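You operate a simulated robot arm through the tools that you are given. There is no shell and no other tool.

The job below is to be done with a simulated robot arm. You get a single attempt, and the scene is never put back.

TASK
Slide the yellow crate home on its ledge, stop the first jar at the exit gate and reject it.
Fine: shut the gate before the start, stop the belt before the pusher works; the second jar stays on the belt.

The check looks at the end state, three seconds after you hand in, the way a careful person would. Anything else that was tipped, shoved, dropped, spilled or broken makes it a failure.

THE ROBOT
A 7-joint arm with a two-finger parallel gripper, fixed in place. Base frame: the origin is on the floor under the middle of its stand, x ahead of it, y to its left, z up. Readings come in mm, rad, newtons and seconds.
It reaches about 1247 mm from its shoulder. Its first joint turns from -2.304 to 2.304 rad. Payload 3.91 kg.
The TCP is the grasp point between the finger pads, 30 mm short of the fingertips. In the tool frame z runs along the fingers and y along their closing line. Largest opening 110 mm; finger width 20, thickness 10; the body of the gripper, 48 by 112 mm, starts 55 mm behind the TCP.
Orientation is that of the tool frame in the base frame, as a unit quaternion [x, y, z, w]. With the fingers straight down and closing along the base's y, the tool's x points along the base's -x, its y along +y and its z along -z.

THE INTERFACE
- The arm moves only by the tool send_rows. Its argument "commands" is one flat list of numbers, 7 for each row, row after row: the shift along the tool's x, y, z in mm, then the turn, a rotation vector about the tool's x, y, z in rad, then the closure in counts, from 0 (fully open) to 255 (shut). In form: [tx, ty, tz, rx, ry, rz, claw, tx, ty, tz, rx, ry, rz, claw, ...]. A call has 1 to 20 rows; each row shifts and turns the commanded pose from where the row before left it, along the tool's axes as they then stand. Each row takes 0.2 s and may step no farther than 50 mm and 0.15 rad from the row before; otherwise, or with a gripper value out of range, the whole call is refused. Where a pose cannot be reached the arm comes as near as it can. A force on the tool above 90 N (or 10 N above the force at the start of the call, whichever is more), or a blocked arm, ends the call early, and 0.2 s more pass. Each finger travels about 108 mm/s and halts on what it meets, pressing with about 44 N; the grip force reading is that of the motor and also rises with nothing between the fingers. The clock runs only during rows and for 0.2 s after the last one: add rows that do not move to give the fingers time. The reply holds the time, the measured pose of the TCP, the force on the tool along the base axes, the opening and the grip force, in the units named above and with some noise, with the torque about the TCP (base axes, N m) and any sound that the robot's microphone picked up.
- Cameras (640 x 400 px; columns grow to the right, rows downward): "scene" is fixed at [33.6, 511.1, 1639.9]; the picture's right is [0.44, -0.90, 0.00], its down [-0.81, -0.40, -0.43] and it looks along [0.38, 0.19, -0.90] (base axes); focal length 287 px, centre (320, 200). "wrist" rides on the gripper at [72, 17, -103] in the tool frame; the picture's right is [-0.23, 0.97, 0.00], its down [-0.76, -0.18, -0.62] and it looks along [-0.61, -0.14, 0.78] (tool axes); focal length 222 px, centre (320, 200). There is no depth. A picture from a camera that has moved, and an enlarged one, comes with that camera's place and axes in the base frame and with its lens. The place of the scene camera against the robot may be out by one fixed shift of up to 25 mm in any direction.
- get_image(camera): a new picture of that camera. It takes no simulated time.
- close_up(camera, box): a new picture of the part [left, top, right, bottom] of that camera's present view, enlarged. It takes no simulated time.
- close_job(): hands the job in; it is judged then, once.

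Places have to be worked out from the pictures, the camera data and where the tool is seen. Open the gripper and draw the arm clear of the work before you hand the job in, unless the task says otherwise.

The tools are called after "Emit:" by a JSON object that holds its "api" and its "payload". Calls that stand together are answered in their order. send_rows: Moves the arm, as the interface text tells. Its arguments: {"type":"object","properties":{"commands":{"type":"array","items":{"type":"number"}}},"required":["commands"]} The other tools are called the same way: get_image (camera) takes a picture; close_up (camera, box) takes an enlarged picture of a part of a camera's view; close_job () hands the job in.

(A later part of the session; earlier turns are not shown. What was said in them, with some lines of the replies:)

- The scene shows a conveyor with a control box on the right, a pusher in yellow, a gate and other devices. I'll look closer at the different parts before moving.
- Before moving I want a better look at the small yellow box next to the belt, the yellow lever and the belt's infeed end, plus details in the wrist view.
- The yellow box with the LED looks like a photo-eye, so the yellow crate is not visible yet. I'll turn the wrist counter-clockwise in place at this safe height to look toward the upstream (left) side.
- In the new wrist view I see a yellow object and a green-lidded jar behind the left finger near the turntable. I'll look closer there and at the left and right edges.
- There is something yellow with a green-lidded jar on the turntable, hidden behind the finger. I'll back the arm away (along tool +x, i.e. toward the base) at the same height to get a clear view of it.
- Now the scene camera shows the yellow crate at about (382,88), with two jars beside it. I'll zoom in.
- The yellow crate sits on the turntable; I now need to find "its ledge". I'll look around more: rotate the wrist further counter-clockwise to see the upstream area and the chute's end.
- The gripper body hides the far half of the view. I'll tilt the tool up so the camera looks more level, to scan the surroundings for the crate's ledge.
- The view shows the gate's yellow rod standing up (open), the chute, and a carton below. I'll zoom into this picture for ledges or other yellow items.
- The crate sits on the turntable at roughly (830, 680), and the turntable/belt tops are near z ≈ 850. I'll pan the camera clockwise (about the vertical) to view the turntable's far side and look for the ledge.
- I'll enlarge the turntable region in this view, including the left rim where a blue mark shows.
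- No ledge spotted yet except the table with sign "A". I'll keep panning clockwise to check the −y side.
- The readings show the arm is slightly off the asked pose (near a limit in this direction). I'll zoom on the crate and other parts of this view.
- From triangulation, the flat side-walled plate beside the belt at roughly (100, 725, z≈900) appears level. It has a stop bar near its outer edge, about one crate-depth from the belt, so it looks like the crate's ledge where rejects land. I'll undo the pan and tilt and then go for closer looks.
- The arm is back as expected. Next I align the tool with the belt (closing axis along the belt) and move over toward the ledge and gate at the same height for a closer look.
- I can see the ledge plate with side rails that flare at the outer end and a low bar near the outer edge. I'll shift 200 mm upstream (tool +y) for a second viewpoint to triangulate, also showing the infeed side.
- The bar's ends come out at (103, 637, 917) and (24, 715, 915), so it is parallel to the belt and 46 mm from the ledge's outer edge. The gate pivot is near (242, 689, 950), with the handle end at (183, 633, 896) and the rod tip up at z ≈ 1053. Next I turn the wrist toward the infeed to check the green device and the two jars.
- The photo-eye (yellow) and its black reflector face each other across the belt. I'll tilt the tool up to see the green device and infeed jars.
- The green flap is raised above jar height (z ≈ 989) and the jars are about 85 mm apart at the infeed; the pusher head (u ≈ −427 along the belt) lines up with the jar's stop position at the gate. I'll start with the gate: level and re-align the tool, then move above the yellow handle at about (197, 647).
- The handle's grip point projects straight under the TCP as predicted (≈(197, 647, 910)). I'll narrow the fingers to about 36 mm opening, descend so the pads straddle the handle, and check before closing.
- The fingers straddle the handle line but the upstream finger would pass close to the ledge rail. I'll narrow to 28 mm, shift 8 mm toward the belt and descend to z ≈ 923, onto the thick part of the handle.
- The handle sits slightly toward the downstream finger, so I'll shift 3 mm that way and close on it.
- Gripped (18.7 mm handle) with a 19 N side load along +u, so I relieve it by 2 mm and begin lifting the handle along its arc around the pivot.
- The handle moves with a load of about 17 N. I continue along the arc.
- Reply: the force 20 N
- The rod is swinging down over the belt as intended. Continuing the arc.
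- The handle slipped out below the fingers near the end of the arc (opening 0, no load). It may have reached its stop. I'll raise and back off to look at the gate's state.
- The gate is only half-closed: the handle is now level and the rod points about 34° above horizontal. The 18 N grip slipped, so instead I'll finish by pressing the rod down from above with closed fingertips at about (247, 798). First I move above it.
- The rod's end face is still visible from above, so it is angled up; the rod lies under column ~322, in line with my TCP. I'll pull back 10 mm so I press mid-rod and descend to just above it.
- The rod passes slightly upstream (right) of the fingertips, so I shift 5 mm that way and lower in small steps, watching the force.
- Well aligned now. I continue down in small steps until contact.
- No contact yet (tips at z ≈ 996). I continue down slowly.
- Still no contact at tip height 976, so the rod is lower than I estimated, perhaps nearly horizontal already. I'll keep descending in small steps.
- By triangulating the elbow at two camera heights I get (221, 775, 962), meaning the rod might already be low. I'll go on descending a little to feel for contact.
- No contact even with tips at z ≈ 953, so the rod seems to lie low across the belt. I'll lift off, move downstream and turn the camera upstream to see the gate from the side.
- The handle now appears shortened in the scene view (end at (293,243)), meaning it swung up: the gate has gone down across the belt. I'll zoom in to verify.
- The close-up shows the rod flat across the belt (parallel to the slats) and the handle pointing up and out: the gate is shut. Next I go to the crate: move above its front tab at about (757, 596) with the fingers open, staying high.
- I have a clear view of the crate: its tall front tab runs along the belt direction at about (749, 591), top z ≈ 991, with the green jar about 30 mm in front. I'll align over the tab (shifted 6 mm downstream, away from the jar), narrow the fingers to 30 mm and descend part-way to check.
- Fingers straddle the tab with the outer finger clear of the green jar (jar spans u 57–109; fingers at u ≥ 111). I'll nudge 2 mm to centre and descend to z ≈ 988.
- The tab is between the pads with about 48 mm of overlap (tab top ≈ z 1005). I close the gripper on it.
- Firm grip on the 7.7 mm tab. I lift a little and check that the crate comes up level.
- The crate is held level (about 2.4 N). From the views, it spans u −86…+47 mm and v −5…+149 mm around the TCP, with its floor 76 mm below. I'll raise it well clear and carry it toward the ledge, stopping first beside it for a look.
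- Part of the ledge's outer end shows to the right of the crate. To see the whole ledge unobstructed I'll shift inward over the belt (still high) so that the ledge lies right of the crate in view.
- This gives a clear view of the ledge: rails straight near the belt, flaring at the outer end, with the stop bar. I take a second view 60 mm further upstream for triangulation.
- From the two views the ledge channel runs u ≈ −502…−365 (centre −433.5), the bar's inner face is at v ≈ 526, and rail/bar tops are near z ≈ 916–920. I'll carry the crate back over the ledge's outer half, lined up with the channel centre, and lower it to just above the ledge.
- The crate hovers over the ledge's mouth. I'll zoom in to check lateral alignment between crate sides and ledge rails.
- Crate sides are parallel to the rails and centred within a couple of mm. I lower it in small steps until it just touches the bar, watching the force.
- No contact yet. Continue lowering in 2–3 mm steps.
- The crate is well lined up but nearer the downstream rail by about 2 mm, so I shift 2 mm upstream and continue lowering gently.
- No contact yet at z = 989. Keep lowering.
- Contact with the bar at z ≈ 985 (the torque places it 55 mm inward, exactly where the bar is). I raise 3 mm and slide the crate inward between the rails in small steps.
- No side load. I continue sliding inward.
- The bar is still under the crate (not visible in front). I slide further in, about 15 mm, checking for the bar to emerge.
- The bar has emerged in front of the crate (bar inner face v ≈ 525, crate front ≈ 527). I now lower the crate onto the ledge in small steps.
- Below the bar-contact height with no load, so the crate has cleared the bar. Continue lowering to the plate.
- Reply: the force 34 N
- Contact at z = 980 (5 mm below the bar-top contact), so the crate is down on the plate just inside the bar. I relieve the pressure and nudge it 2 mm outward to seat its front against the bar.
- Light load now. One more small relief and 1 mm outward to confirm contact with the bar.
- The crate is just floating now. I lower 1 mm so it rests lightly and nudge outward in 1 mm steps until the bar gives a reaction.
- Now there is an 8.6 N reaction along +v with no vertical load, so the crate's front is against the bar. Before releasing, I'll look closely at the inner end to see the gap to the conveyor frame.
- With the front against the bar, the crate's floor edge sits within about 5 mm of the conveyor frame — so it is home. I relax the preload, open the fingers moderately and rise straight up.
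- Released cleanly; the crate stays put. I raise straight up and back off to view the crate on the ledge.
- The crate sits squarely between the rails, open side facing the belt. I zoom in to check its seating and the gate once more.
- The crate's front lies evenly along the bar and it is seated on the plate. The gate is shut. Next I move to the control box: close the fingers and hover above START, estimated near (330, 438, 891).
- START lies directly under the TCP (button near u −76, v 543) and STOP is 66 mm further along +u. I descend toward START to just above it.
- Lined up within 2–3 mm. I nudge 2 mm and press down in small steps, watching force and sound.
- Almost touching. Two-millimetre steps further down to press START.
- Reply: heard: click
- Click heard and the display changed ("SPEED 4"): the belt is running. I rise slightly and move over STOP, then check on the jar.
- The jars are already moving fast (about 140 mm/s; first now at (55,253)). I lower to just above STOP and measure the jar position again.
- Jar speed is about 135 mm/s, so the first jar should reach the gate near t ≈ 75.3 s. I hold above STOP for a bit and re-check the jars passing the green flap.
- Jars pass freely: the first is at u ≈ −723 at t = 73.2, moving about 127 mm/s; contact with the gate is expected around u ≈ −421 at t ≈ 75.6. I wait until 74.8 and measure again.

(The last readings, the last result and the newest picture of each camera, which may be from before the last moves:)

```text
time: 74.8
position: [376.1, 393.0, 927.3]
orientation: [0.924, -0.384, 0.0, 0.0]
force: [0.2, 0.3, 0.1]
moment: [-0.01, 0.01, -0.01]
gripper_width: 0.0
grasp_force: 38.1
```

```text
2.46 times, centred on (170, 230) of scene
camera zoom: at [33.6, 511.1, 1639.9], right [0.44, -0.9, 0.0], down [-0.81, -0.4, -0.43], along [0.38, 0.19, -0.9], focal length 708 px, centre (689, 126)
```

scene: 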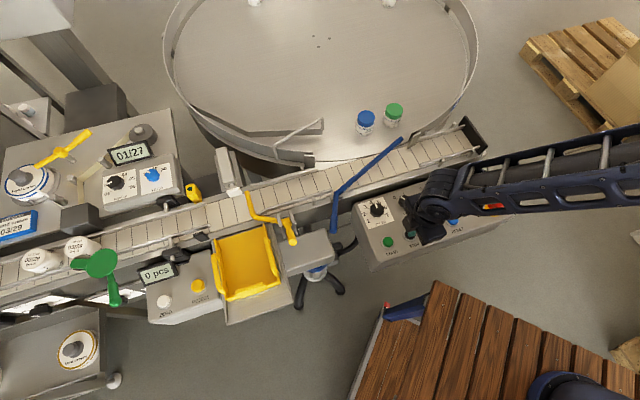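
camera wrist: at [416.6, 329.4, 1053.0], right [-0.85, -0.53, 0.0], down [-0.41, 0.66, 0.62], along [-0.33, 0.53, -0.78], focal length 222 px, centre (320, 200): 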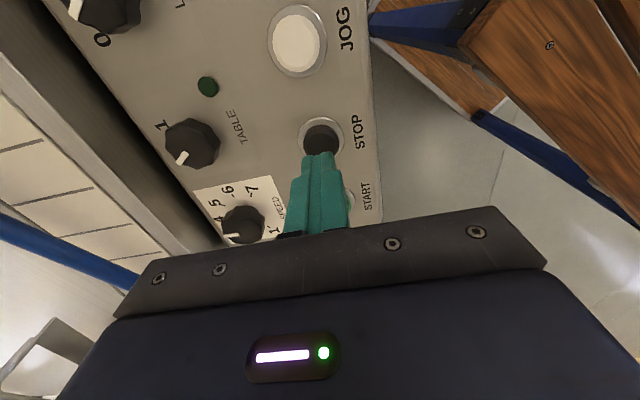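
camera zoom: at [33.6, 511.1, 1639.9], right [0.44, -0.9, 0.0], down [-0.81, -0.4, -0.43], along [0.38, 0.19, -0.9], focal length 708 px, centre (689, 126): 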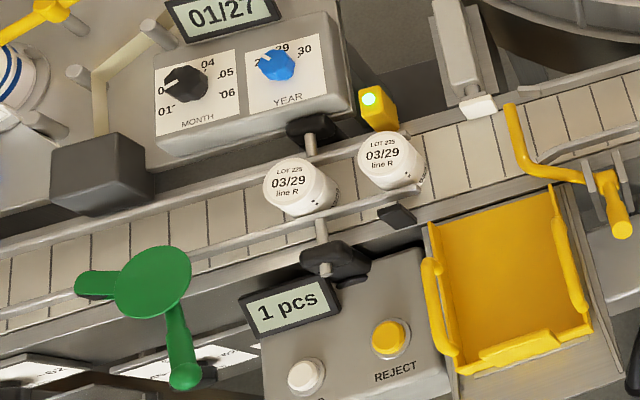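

The counter shows "1 pcs" and the first jar is at u ≈ −516 at t = 74.8, reaching the gate about 0.73 s from now. I time three waiting rows and then the STOP press so that the belt halts right after the jar arrives.

Emit:
{"api": "send_rows", "payload": {"commands": [0, 0, 0, 0, 0, 0, 255, 0, 0, 0, 0, 0, 0, 255, 0, 0, 0, 0, 0, 0, 255, 0, 0, 7, 0, 0, 0, 255, 0, 0, 4, 0, 0, 0, 255]}}

Emit:
{"api": "close_up", "payload": {"camera": "scene", "box": [120, 150, 330, 290]}}

Emit:
{"api": "close_up", "payload": {"camera": "scene", "box": [340, 140, 520, 260]}}

```text
time: 76.0
position: [378.1, 393.9, 916.2]
orientation: [0.923, -0.384, 0.001, 0.0]
force: [-3.3, -7.6, 26.5]
moment: [-0.17, 0.12, 0.05]
gripper_width: 0.0
grasp_force: 37.6
heard: click
```

```text
2.86 times, centred on (225, 220) of scene
camera zoom: at [33.6, 511.1, 1639.9], right [0.44, -0.9, 0.0], down [-0.81, -0.4, -0.43], along [0.38, 0.19, -0.9], focal length 821 px, centre (591, 143)
```

zoom: 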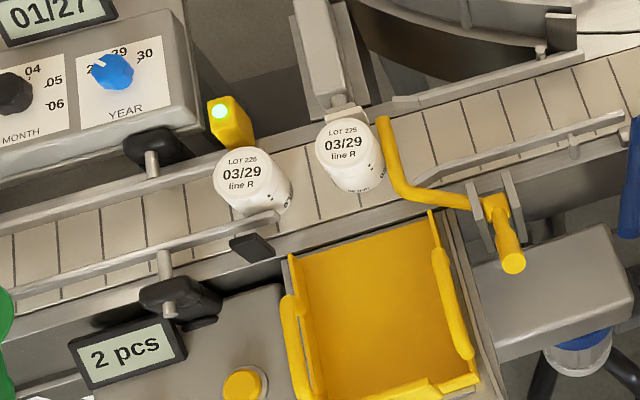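

```text
3.33 times, centred on (430, 200) of scene
camera zoom: at [33.6, 511.1, 1639.9], right [0.44, -0.9, 0.0], down [-0.81, -0.4, -0.43], along [0.38, 0.19, -0.9], focal length 958 px, centre (-47, 200)
```

zoom: 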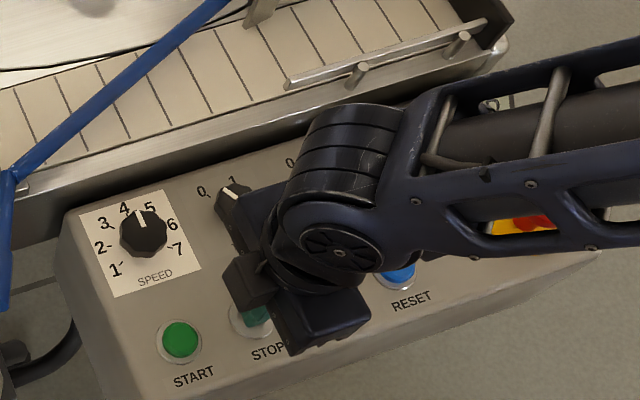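

Click heard. The first jar is at u ≈ −419 (touching the gate) and the second is 95 mm behind it. I lift off STOP and verify the belt is stopped.

Emit:
{"api": "send_rows", "payload": {"commands": [0, 0, -20, 0, 0, 0, 255, 0, 0, -40, 0, 0, 0, 255, 0, 0, -45, 0, 0, 0, 255, 0, 0, -45, 0, 0, 0, 255]}}

Emit:
{"api": "close_up", "payload": {"camera": "scene", "box": [120, 150, 330, 290]}}

Emit:
{"api": "get_image", "payload": {"camera": "scene"}}

```text
time: 77.0
position: [377.4, 392.5, 1066.9]
orientation: [0.924, -0.383, -0.001, 0.0]
force: [0.5, -0.1, 0.1]
moment: [-0.02, 0.04, -0.01]
gripper_width: 0.0
grasp_force: 37.2
```

```text
2.86 times, centred on (225, 220) of scene
camera zoom: at [33.6, 511.1, 1639.9], right [0.44, -0.9, 0.0], down [-0.81, -0.4, -0.43], along [0.38, 0.19, -0.9], focal length 821 px, centre (591, 143)
```

zoom: 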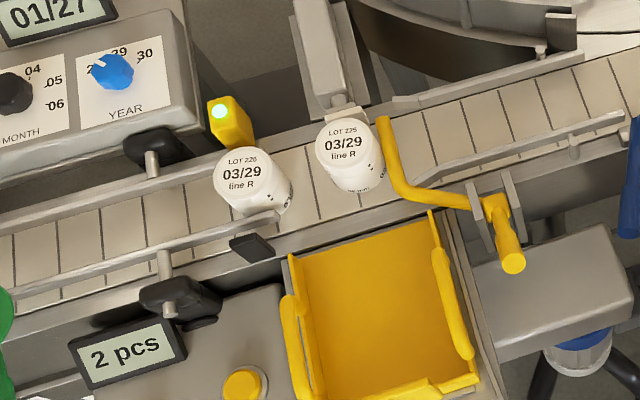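

```text
taken
```

scene: 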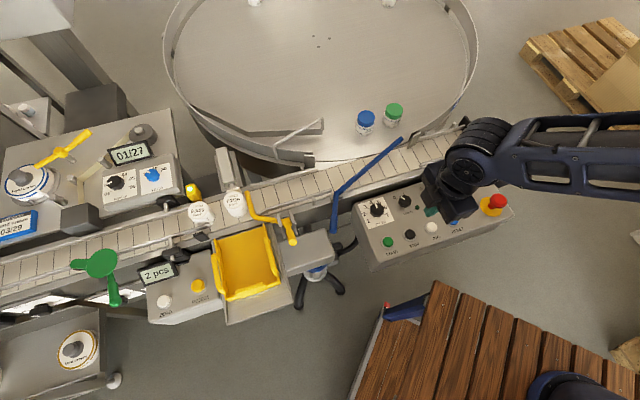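

The jars have not moved since, so the belt is stopped. I zoom in on the jar at the gate and the crate's opening.

Emit:
{"api": "close_up", "payload": {"camera": "scene", "box": [205, 165, 285, 220]}}

Emit:
{"api": "close_up", "payload": {"camera": "scene", "box": [130, 250, 230, 320]}}

```text
7.27 times, centred on (245, 192) of scene
camera zoom: at [33.6, 511.1, 1639.9], right [0.44, -0.9, 0.0], down [-0.81, -0.4, -0.43], along [0.38, 0.19, -0.9], focal length 2090 px, centre (866, 254)
```

zoom: 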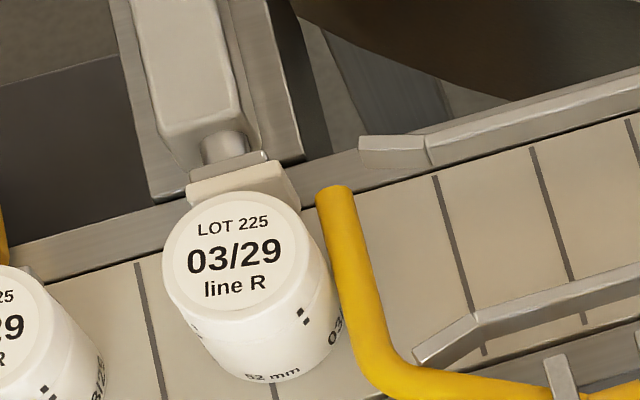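

```text
5.71 times, centred on (180, 285) of scene
camera zoom: at [33.6, 511.1, 1639.9], right [0.44, -0.9, 0.0], down [-0.81, -0.4, -0.43], along [0.38, 0.19, -0.9], focal length 1642 px, centre (1120, -286)
```

zoom: 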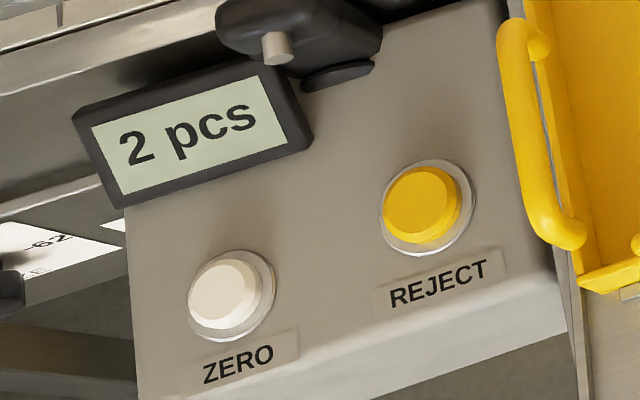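

The first jar rests against the gate rod right in front of the pusher head, with the second well back. Now to REJECT: triangulated at about (15, 822, 893). I raise and move above it, passing well over the gate and crate.

Emit:
{"api": "send_rows", "payload": {"commands": [0, 0, -45, 0, 0, 0, 255, -43.2, -3.64, 0, 0, 0, 0, 255, -43.2, -3.64, 0, 0, 0, 0, 255, -43.2, -3.64, 0, 0, 0, 0, 255, -43.2, -3.64, 0, 0, 0, 0, 255, -43.2, -3.64, 0, 0, 0, 0, 255, -43.2, -3.64, 0, 0, 0, 0, 255, -43.2, -3.64, 0, 0, 0, 0, 255, -43.2, -3.64, 0, 0, 0, 0, 255, -43.2, -3.64, 0, 0, 0, 0, 255, -43.2, -3.64, 0, 0, 0, 0, 255, -43.2, -3.64, 0, 0, 0, 0, 255, -43.2, -3.64, 0, 0, 0, 0, 255, -43.2, -3.64, 0, 0, 0, 0, 255]}}

Emit:
{"api": "get_image", "payload": {"camera": "wrist"}}

Emit:
{"api": "get_image", "payload": {"camera": "scene"}}

```text
time: 80.0
position: [15.0, 823.1, 1110.9]
orientation: [0.923, -0.384, 0.001, 0.0]
force: [0.6, -0.9, 0.7]
moment: [0.02, 0.02, -0.01]
gripper_width: 0.0
grasp_force: 37.7
```

```text
taken
camera wrist: at [53.9, 760.4, 1213.2], right [-0.85, -0.53, 0.0], down [-0.41, 0.67, 0.62], along [-0.33, 0.53, -0.78], focal length 222 px, centre (320, 200)
```

wrist: 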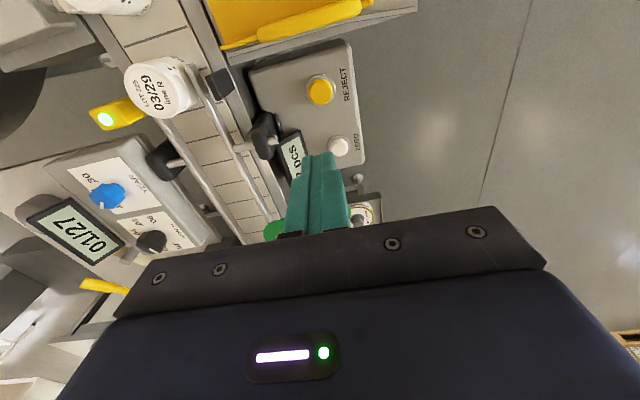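

```text
taken
```

scene: 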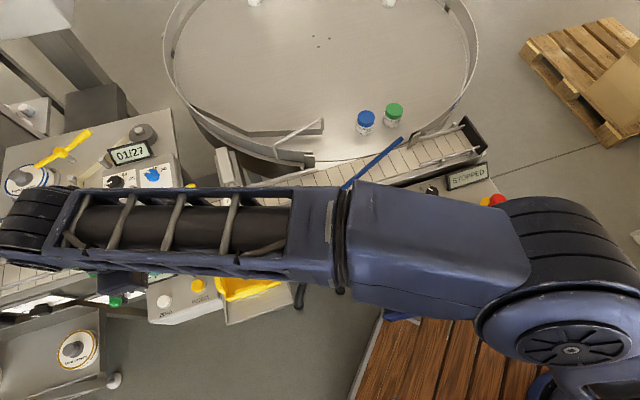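

Display reads STOPPED and REJECT is directly beneath the TCP. I descend to just above it.

Emit:
{"api": "send_rows", "payload": {"commands": [0, 0, 40, 0, 0, 0, 255, 0, 0, 40, 0, 0, 0, 255, 0, 0, 40, 0, 0, 0, 255, 0, 0, 40, 0, 0, 0, 255, 0, 0, 0, 0, 0, 0, 255]}}

Emit:
{"api": "get_image", "payload": {"camera": "wrist"}}

Emit:
{"api": "close_up", "payload": {"camera": "wrist", "box": [240, 80, 400, 190]}}

```text
time: 81.2
position: [13.6, 823.2, 949.6]
orientation: [0.923, -0.384, 0.0, 0.0]
force: [-0.4, 0.5, 0.7]
moment: [0.02, -0.01, 0.01]
gripper_width: 0.0
grasp_force: 37.6
```

```text
taken
camera wrist: at [53.7, 759.7, 1052.8], right [-0.85, -0.53, 0.0], down [-0.41, 0.66, 0.62], along [-0.33, 0.53, -0.78], focal length 222 px, centre (320, 200)
```

wrist: 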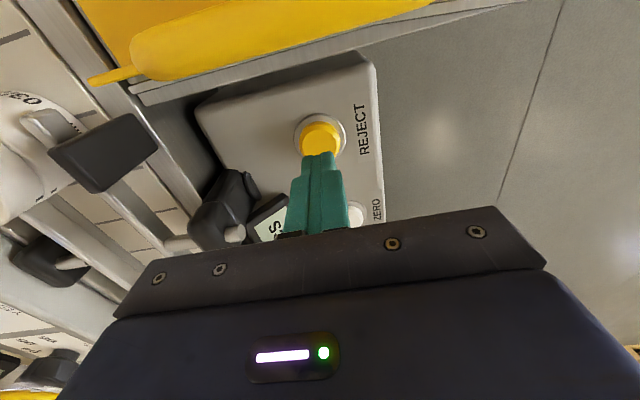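

```text
3.64 times, centred on (320, 135) of wrist
camera zoom: at [53.7, 759.7, 1052.8], right [-0.85, -0.53, 0.0], down [-0.41, 0.66, 0.62], along [-0.33, 0.53, -0.78], focal length 808 px, centre (320, 436)
```

zoom: 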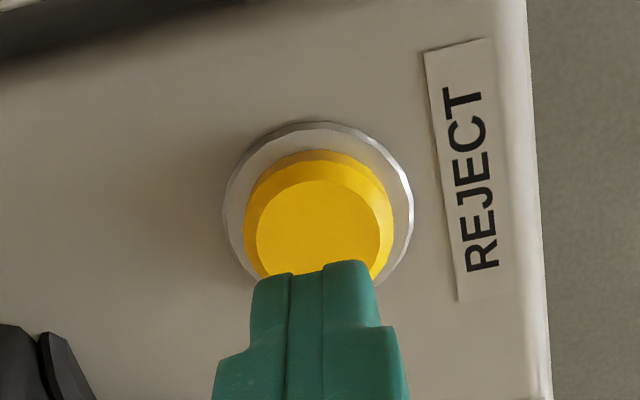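

Aligned over REJECT. I press down: first quickly to near contact, then in small steps until it clicks.

Emit:
{"api": "send_rows", "payload": {"commands": [0, 0, 15, 0, 0, 0, 255, 0, 0, 6, 0, 0, 0, 255, 0, 0, 3, 0, 0, 0, 255, 0, 0, 3, 0, 0, 0, 255]}}

Emit:
{"api": "get_image", "payload": {"camera": "wrist"}}

```text
time: 82.2
position: [14.5, 824.8, 924.0]
orientation: [0.924, -0.383, 0.0, 0.0]
force: [0.5, 0.8, 2.0]
moment: [0.03, -0.01, -0.05]
gripper_width: 0.2
grasp_force: 37.5
```

```text
taken
camera wrist: at [54.2, 761.3, 1026.3], right [-0.85, -0.53, 0.0], down [-0.41, 0.66, 0.62], along [-0.33, 0.53, -0.78], focal length 222 px, centre (320, 200)
```

wrist: 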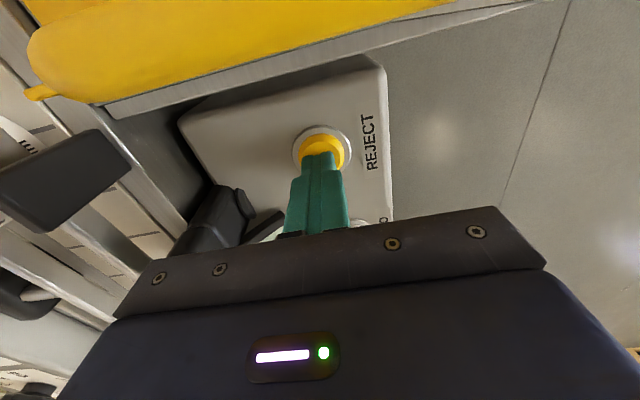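

Light contact (2 N). Two more small steps to click it.

Emit:
{"api": "send_rows", "payload": {"commands": [0, 0, 2, 0, 0, 0, 255, 0, 0, 2, 0, 0, 0, 255]}}

Emit:
{"api": "get_image", "payload": {"camera": "wrist"}}

```text
time: 82.8
position: [14.6, 824.0, 919.4]
orientation: [0.924, -0.384, 0.001, 0.0]
force: [-0.7, -3.1, 6.3]
moment: [-0.05, 0.0, 0.0]
gripper_width: 0.0
grasp_force: 37.6
heard: click
```

```text
taken
camera wrist: at [54.2, 761.3, 1022.8], right [-0.85, -0.53, 0.0], down [-0.41, 0.66, 0.62], along [-0.33, 0.53, -0.78], focal length 222 px, centre (320, 200)
```

wrist: 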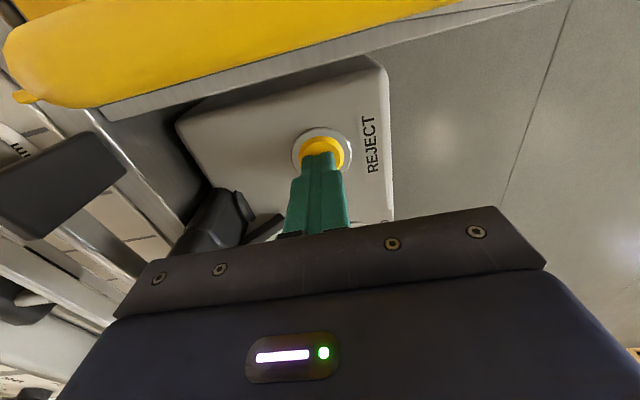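

REJECT clicked. I rise straight up off the button and look at what the pusher did.

Emit:
{"api": "send_rows", "payload": {"commands": [0, 0, -20, 0, 0, 0, 255, 0, 0, -40, 0, 0, 0, 255, 0, 0, -45, 0, 0, 0, 255, 0, 0, -45, 0, 0, 0, 255, 0, 0, -40, 0, 0, 0, 255]}}

Emit:
{"api": "get_image", "payload": {"camera": "wrist"}}

Emit:
{"api": "get_image", "payload": {"camera": "scene"}}

```text
time: 84.0
position: [13.6, 824.0, 1110.1]
orientation: [0.923, -0.384, 0.001, 0.0]
force: [0.4, 0.3, -0.4]
moment: [-0.01, 0.02, 0.0]
gripper_width: 0.0
grasp_force: 37.5
```

```text
taken
camera wrist: at [53.4, 761.4, 1212.6], right [-0.85, -0.53, 0.0], down [-0.41, 0.67, 0.62], along [-0.33, 0.53, -0.78], focal length 222 px, centre (320, 200)
```

wrist: 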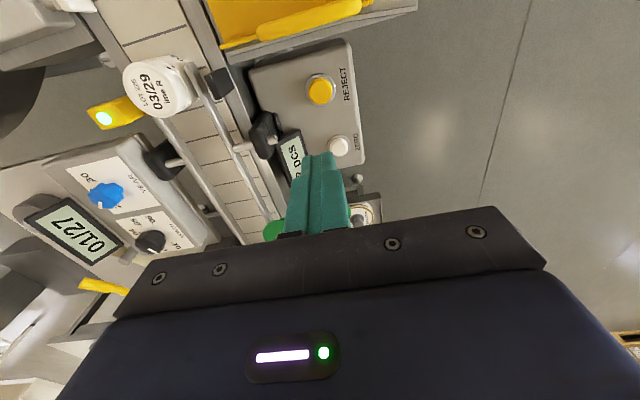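

```text
taken
```

scene: 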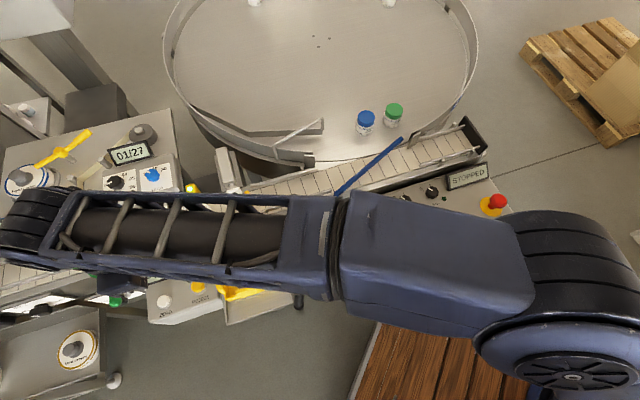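

The second jar is still on the belt. I move the arm back toward its starting area, opening the gripper, to see the crate and the first jar.

Emit:
{"api": "send_rows", "payload": {"commands": [0, 0, -40, 0, 0, 0, 255, 41.3, 14.7, -4, 0, 0, 0, 255, 41.3, 14.7, -4, 0, 0, 0, 255, 41.3, 14.7, -4, 0, 0, 0, 255, 41.3, 14.7, -4, 0, 0, 0, 255, 41.3, 14.7, -4, 0, 0, 0, 255, 41.3, 14.7, -4, 0, 0, 0, 255, 41.3, 14.7, -4, 0, 0, 0, 255, 41.3, 14.7, -4, 0, 0, 0, 200, 41.3, 14.7, -4, 0, 0, 0, 100, 41.3, 14.7, -4, 0, 0, 0, 0]}}

Emit:
{"api": "get_image", "payload": {"camera": "scene"}}

Emit:
{"api": "close_up", "payload": {"camera": "scene", "box": [170, 160, 330, 330]}}

```text
time: 86.4
position: [203.8, 427.8, 1189.0]
orientation: [0.923, -0.384, 0.0, 0.0]
force: [-0.1, 0.1, -0.5]
moment: [-0.02, -0.02, -0.02]
gripper_width: 110.0
grasp_force: 0.1
```

```text
taken
```

scene: 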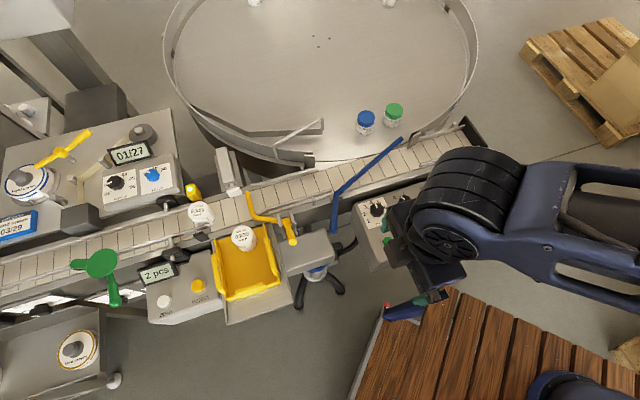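

```text
2.35 times, centred on (250, 245) of scene
camera zoom: at [33.6, 511.1, 1639.9], right [0.44, -0.9, 0.0], down [-0.81, -0.4, -0.43], along [0.38, 0.19, -0.9], focal length 676 px, centre (485, 94)
```

zoom: 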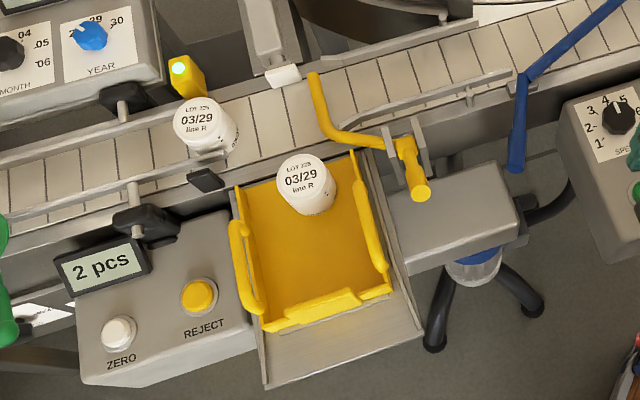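

The first jar now stands in the crate, the second stays on the belt, and the pusher has retracted. I zoom in to verify the jar, crate seating and gate.

Emit:
{"api": "close_up", "payload": {"camera": "scene", "box": [205, 205, 305, 270]}}

Emit:
{"api": "close_up", "payload": {"camera": "scene", "box": [205, 265, 305, 330]}}

Emit:
{"api": "close_up", "payload": {"camera": "scene", "box": [320, 80, 480, 180]}}

```text
6.15 times, centred on (255, 238) of scene
camera zoom: at [33.6, 511.1, 1639.9], right [0.44, -0.9, 0.0], down [-0.81, -0.4, -0.43], along [0.38, 0.19, -0.9], focal length 1769 px, centre (720, -31)
```

zoom: 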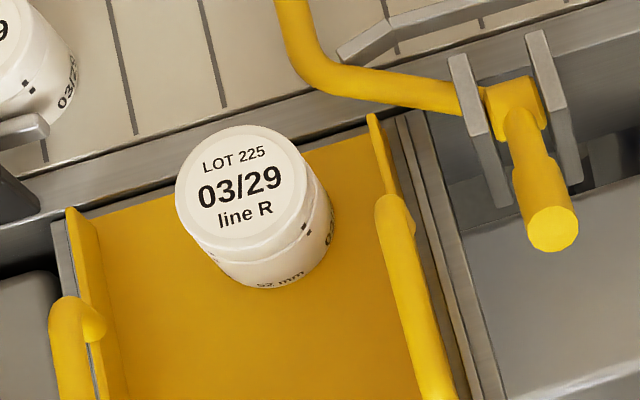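

```text
6.15 times, centred on (255, 298) of scene
camera zoom: at [33.6, 511.1, 1639.9], right [0.44, -0.9, 0.0], down [-0.81, -0.4, -0.43], along [0.38, 0.19, -0.9], focal length 1769 px, centre (720, -400)
```

zoom: 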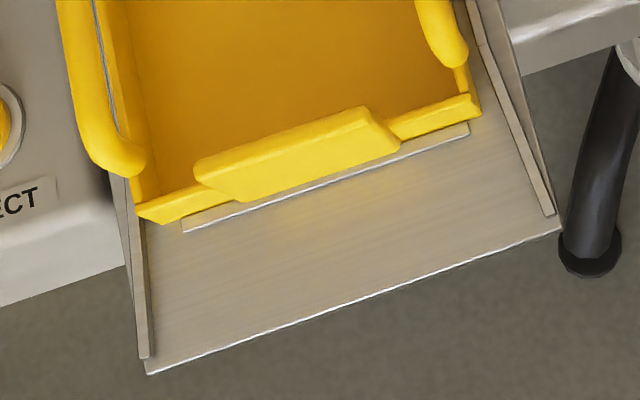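

```text
4.00 times, centred on (400, 130) of scene
camera zoom: at [33.6, 511.1, 1639.9], right [0.44, -0.9, 0.0], down [-0.81, -0.4, -0.43], along [0.38, 0.19, -0.9], focal length 1150 px, centre (0, 480)
```

zoom: 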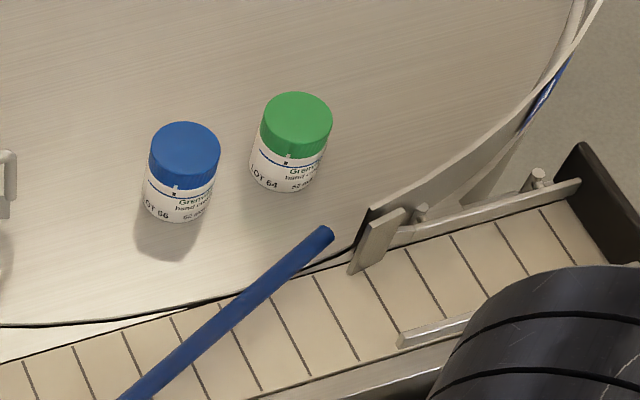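

The jar stands upright inside the crate, which is still against the bar, and the other jars are undisturbed. I check with the wrist camera too, moving a little to see the jar's base.

Emit:
{"api": "get_image", "payload": {"camera": "wrist"}}

Emit:
{"api": "close_up", "payload": {"camera": "scene", "box": [220, 215, 280, 255]}}

```text
taken
camera wrist: at [243.4, 365.9, 1292.3], right [-0.85, -0.53, 0.0], down [-0.41, 0.66, 0.62], along [-0.33, 0.53, -0.78], focal length 222 px, centre (320, 200)
```

wrist: 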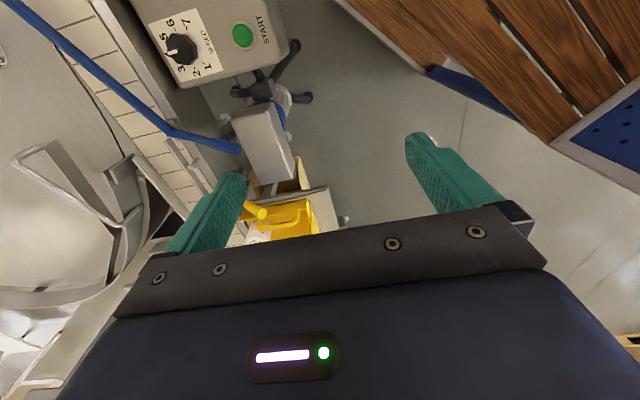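

```text
10.00 times, centred on (250, 235) of scene
camera zoom: at [33.6, 511.1, 1639.9], right [0.44, -0.9, 0.0], down [-0.81, -0.4, -0.43], along [0.38, 0.19, -0.9], focal length 2874 px, centre (1020, -150)
```

zoom: 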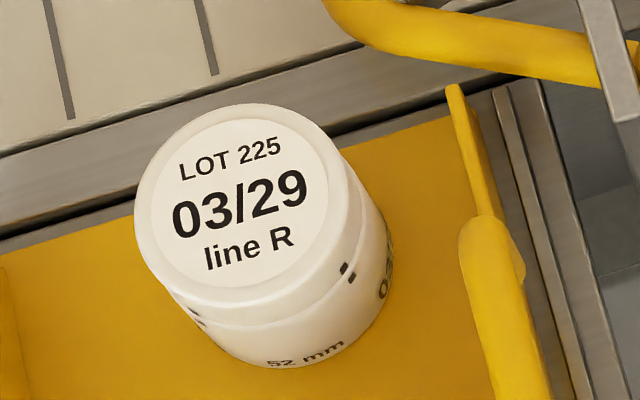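

Everything checks out: the jar's base is fully on the crate floor, the crate is seated at its bar, the gate is shut, the belt is stopped and the second jar is on the belt. The gripper is open and the arm is high and clear, so I hand in.

Emit:
{"api": "close_job", "payload": {}}

```text
The job is handed in.
```

The job is done and handed in. All three parts finished as asked, judging from the last pictures before I handed in.

- **Crate:** it was standing on the turntable. I lifted it onto the railed ledge beside the belt and slid it until its front touched the stop bar, with the open side facing the belt. Nothing in the scene marks which plate is the crate's ledge. I judged it from the fit: the crate sits snugly between the rails and fills the space from bar to conveyor.
- **Gate:** the rod was lying across the belt before I pressed START. My first try at swinging the handle slipped partway, so I went back over it and checked it was fully down.
- **First jar:** I pressed STOP as it reached the gate, and the display read STOPPED before I pressed REJECT. The pusher moved it into the crate, where it stands upright with its base fully on the crate floor.
- **Second jar:** it is still on the belt, about 95 mm upstream of where the first jar stopped. The counter reads 2 pcs because this jar had also reached the photo-eye.

The two jars on the turntable look undisturbed. The gripper is open and the arm is clear of the work.
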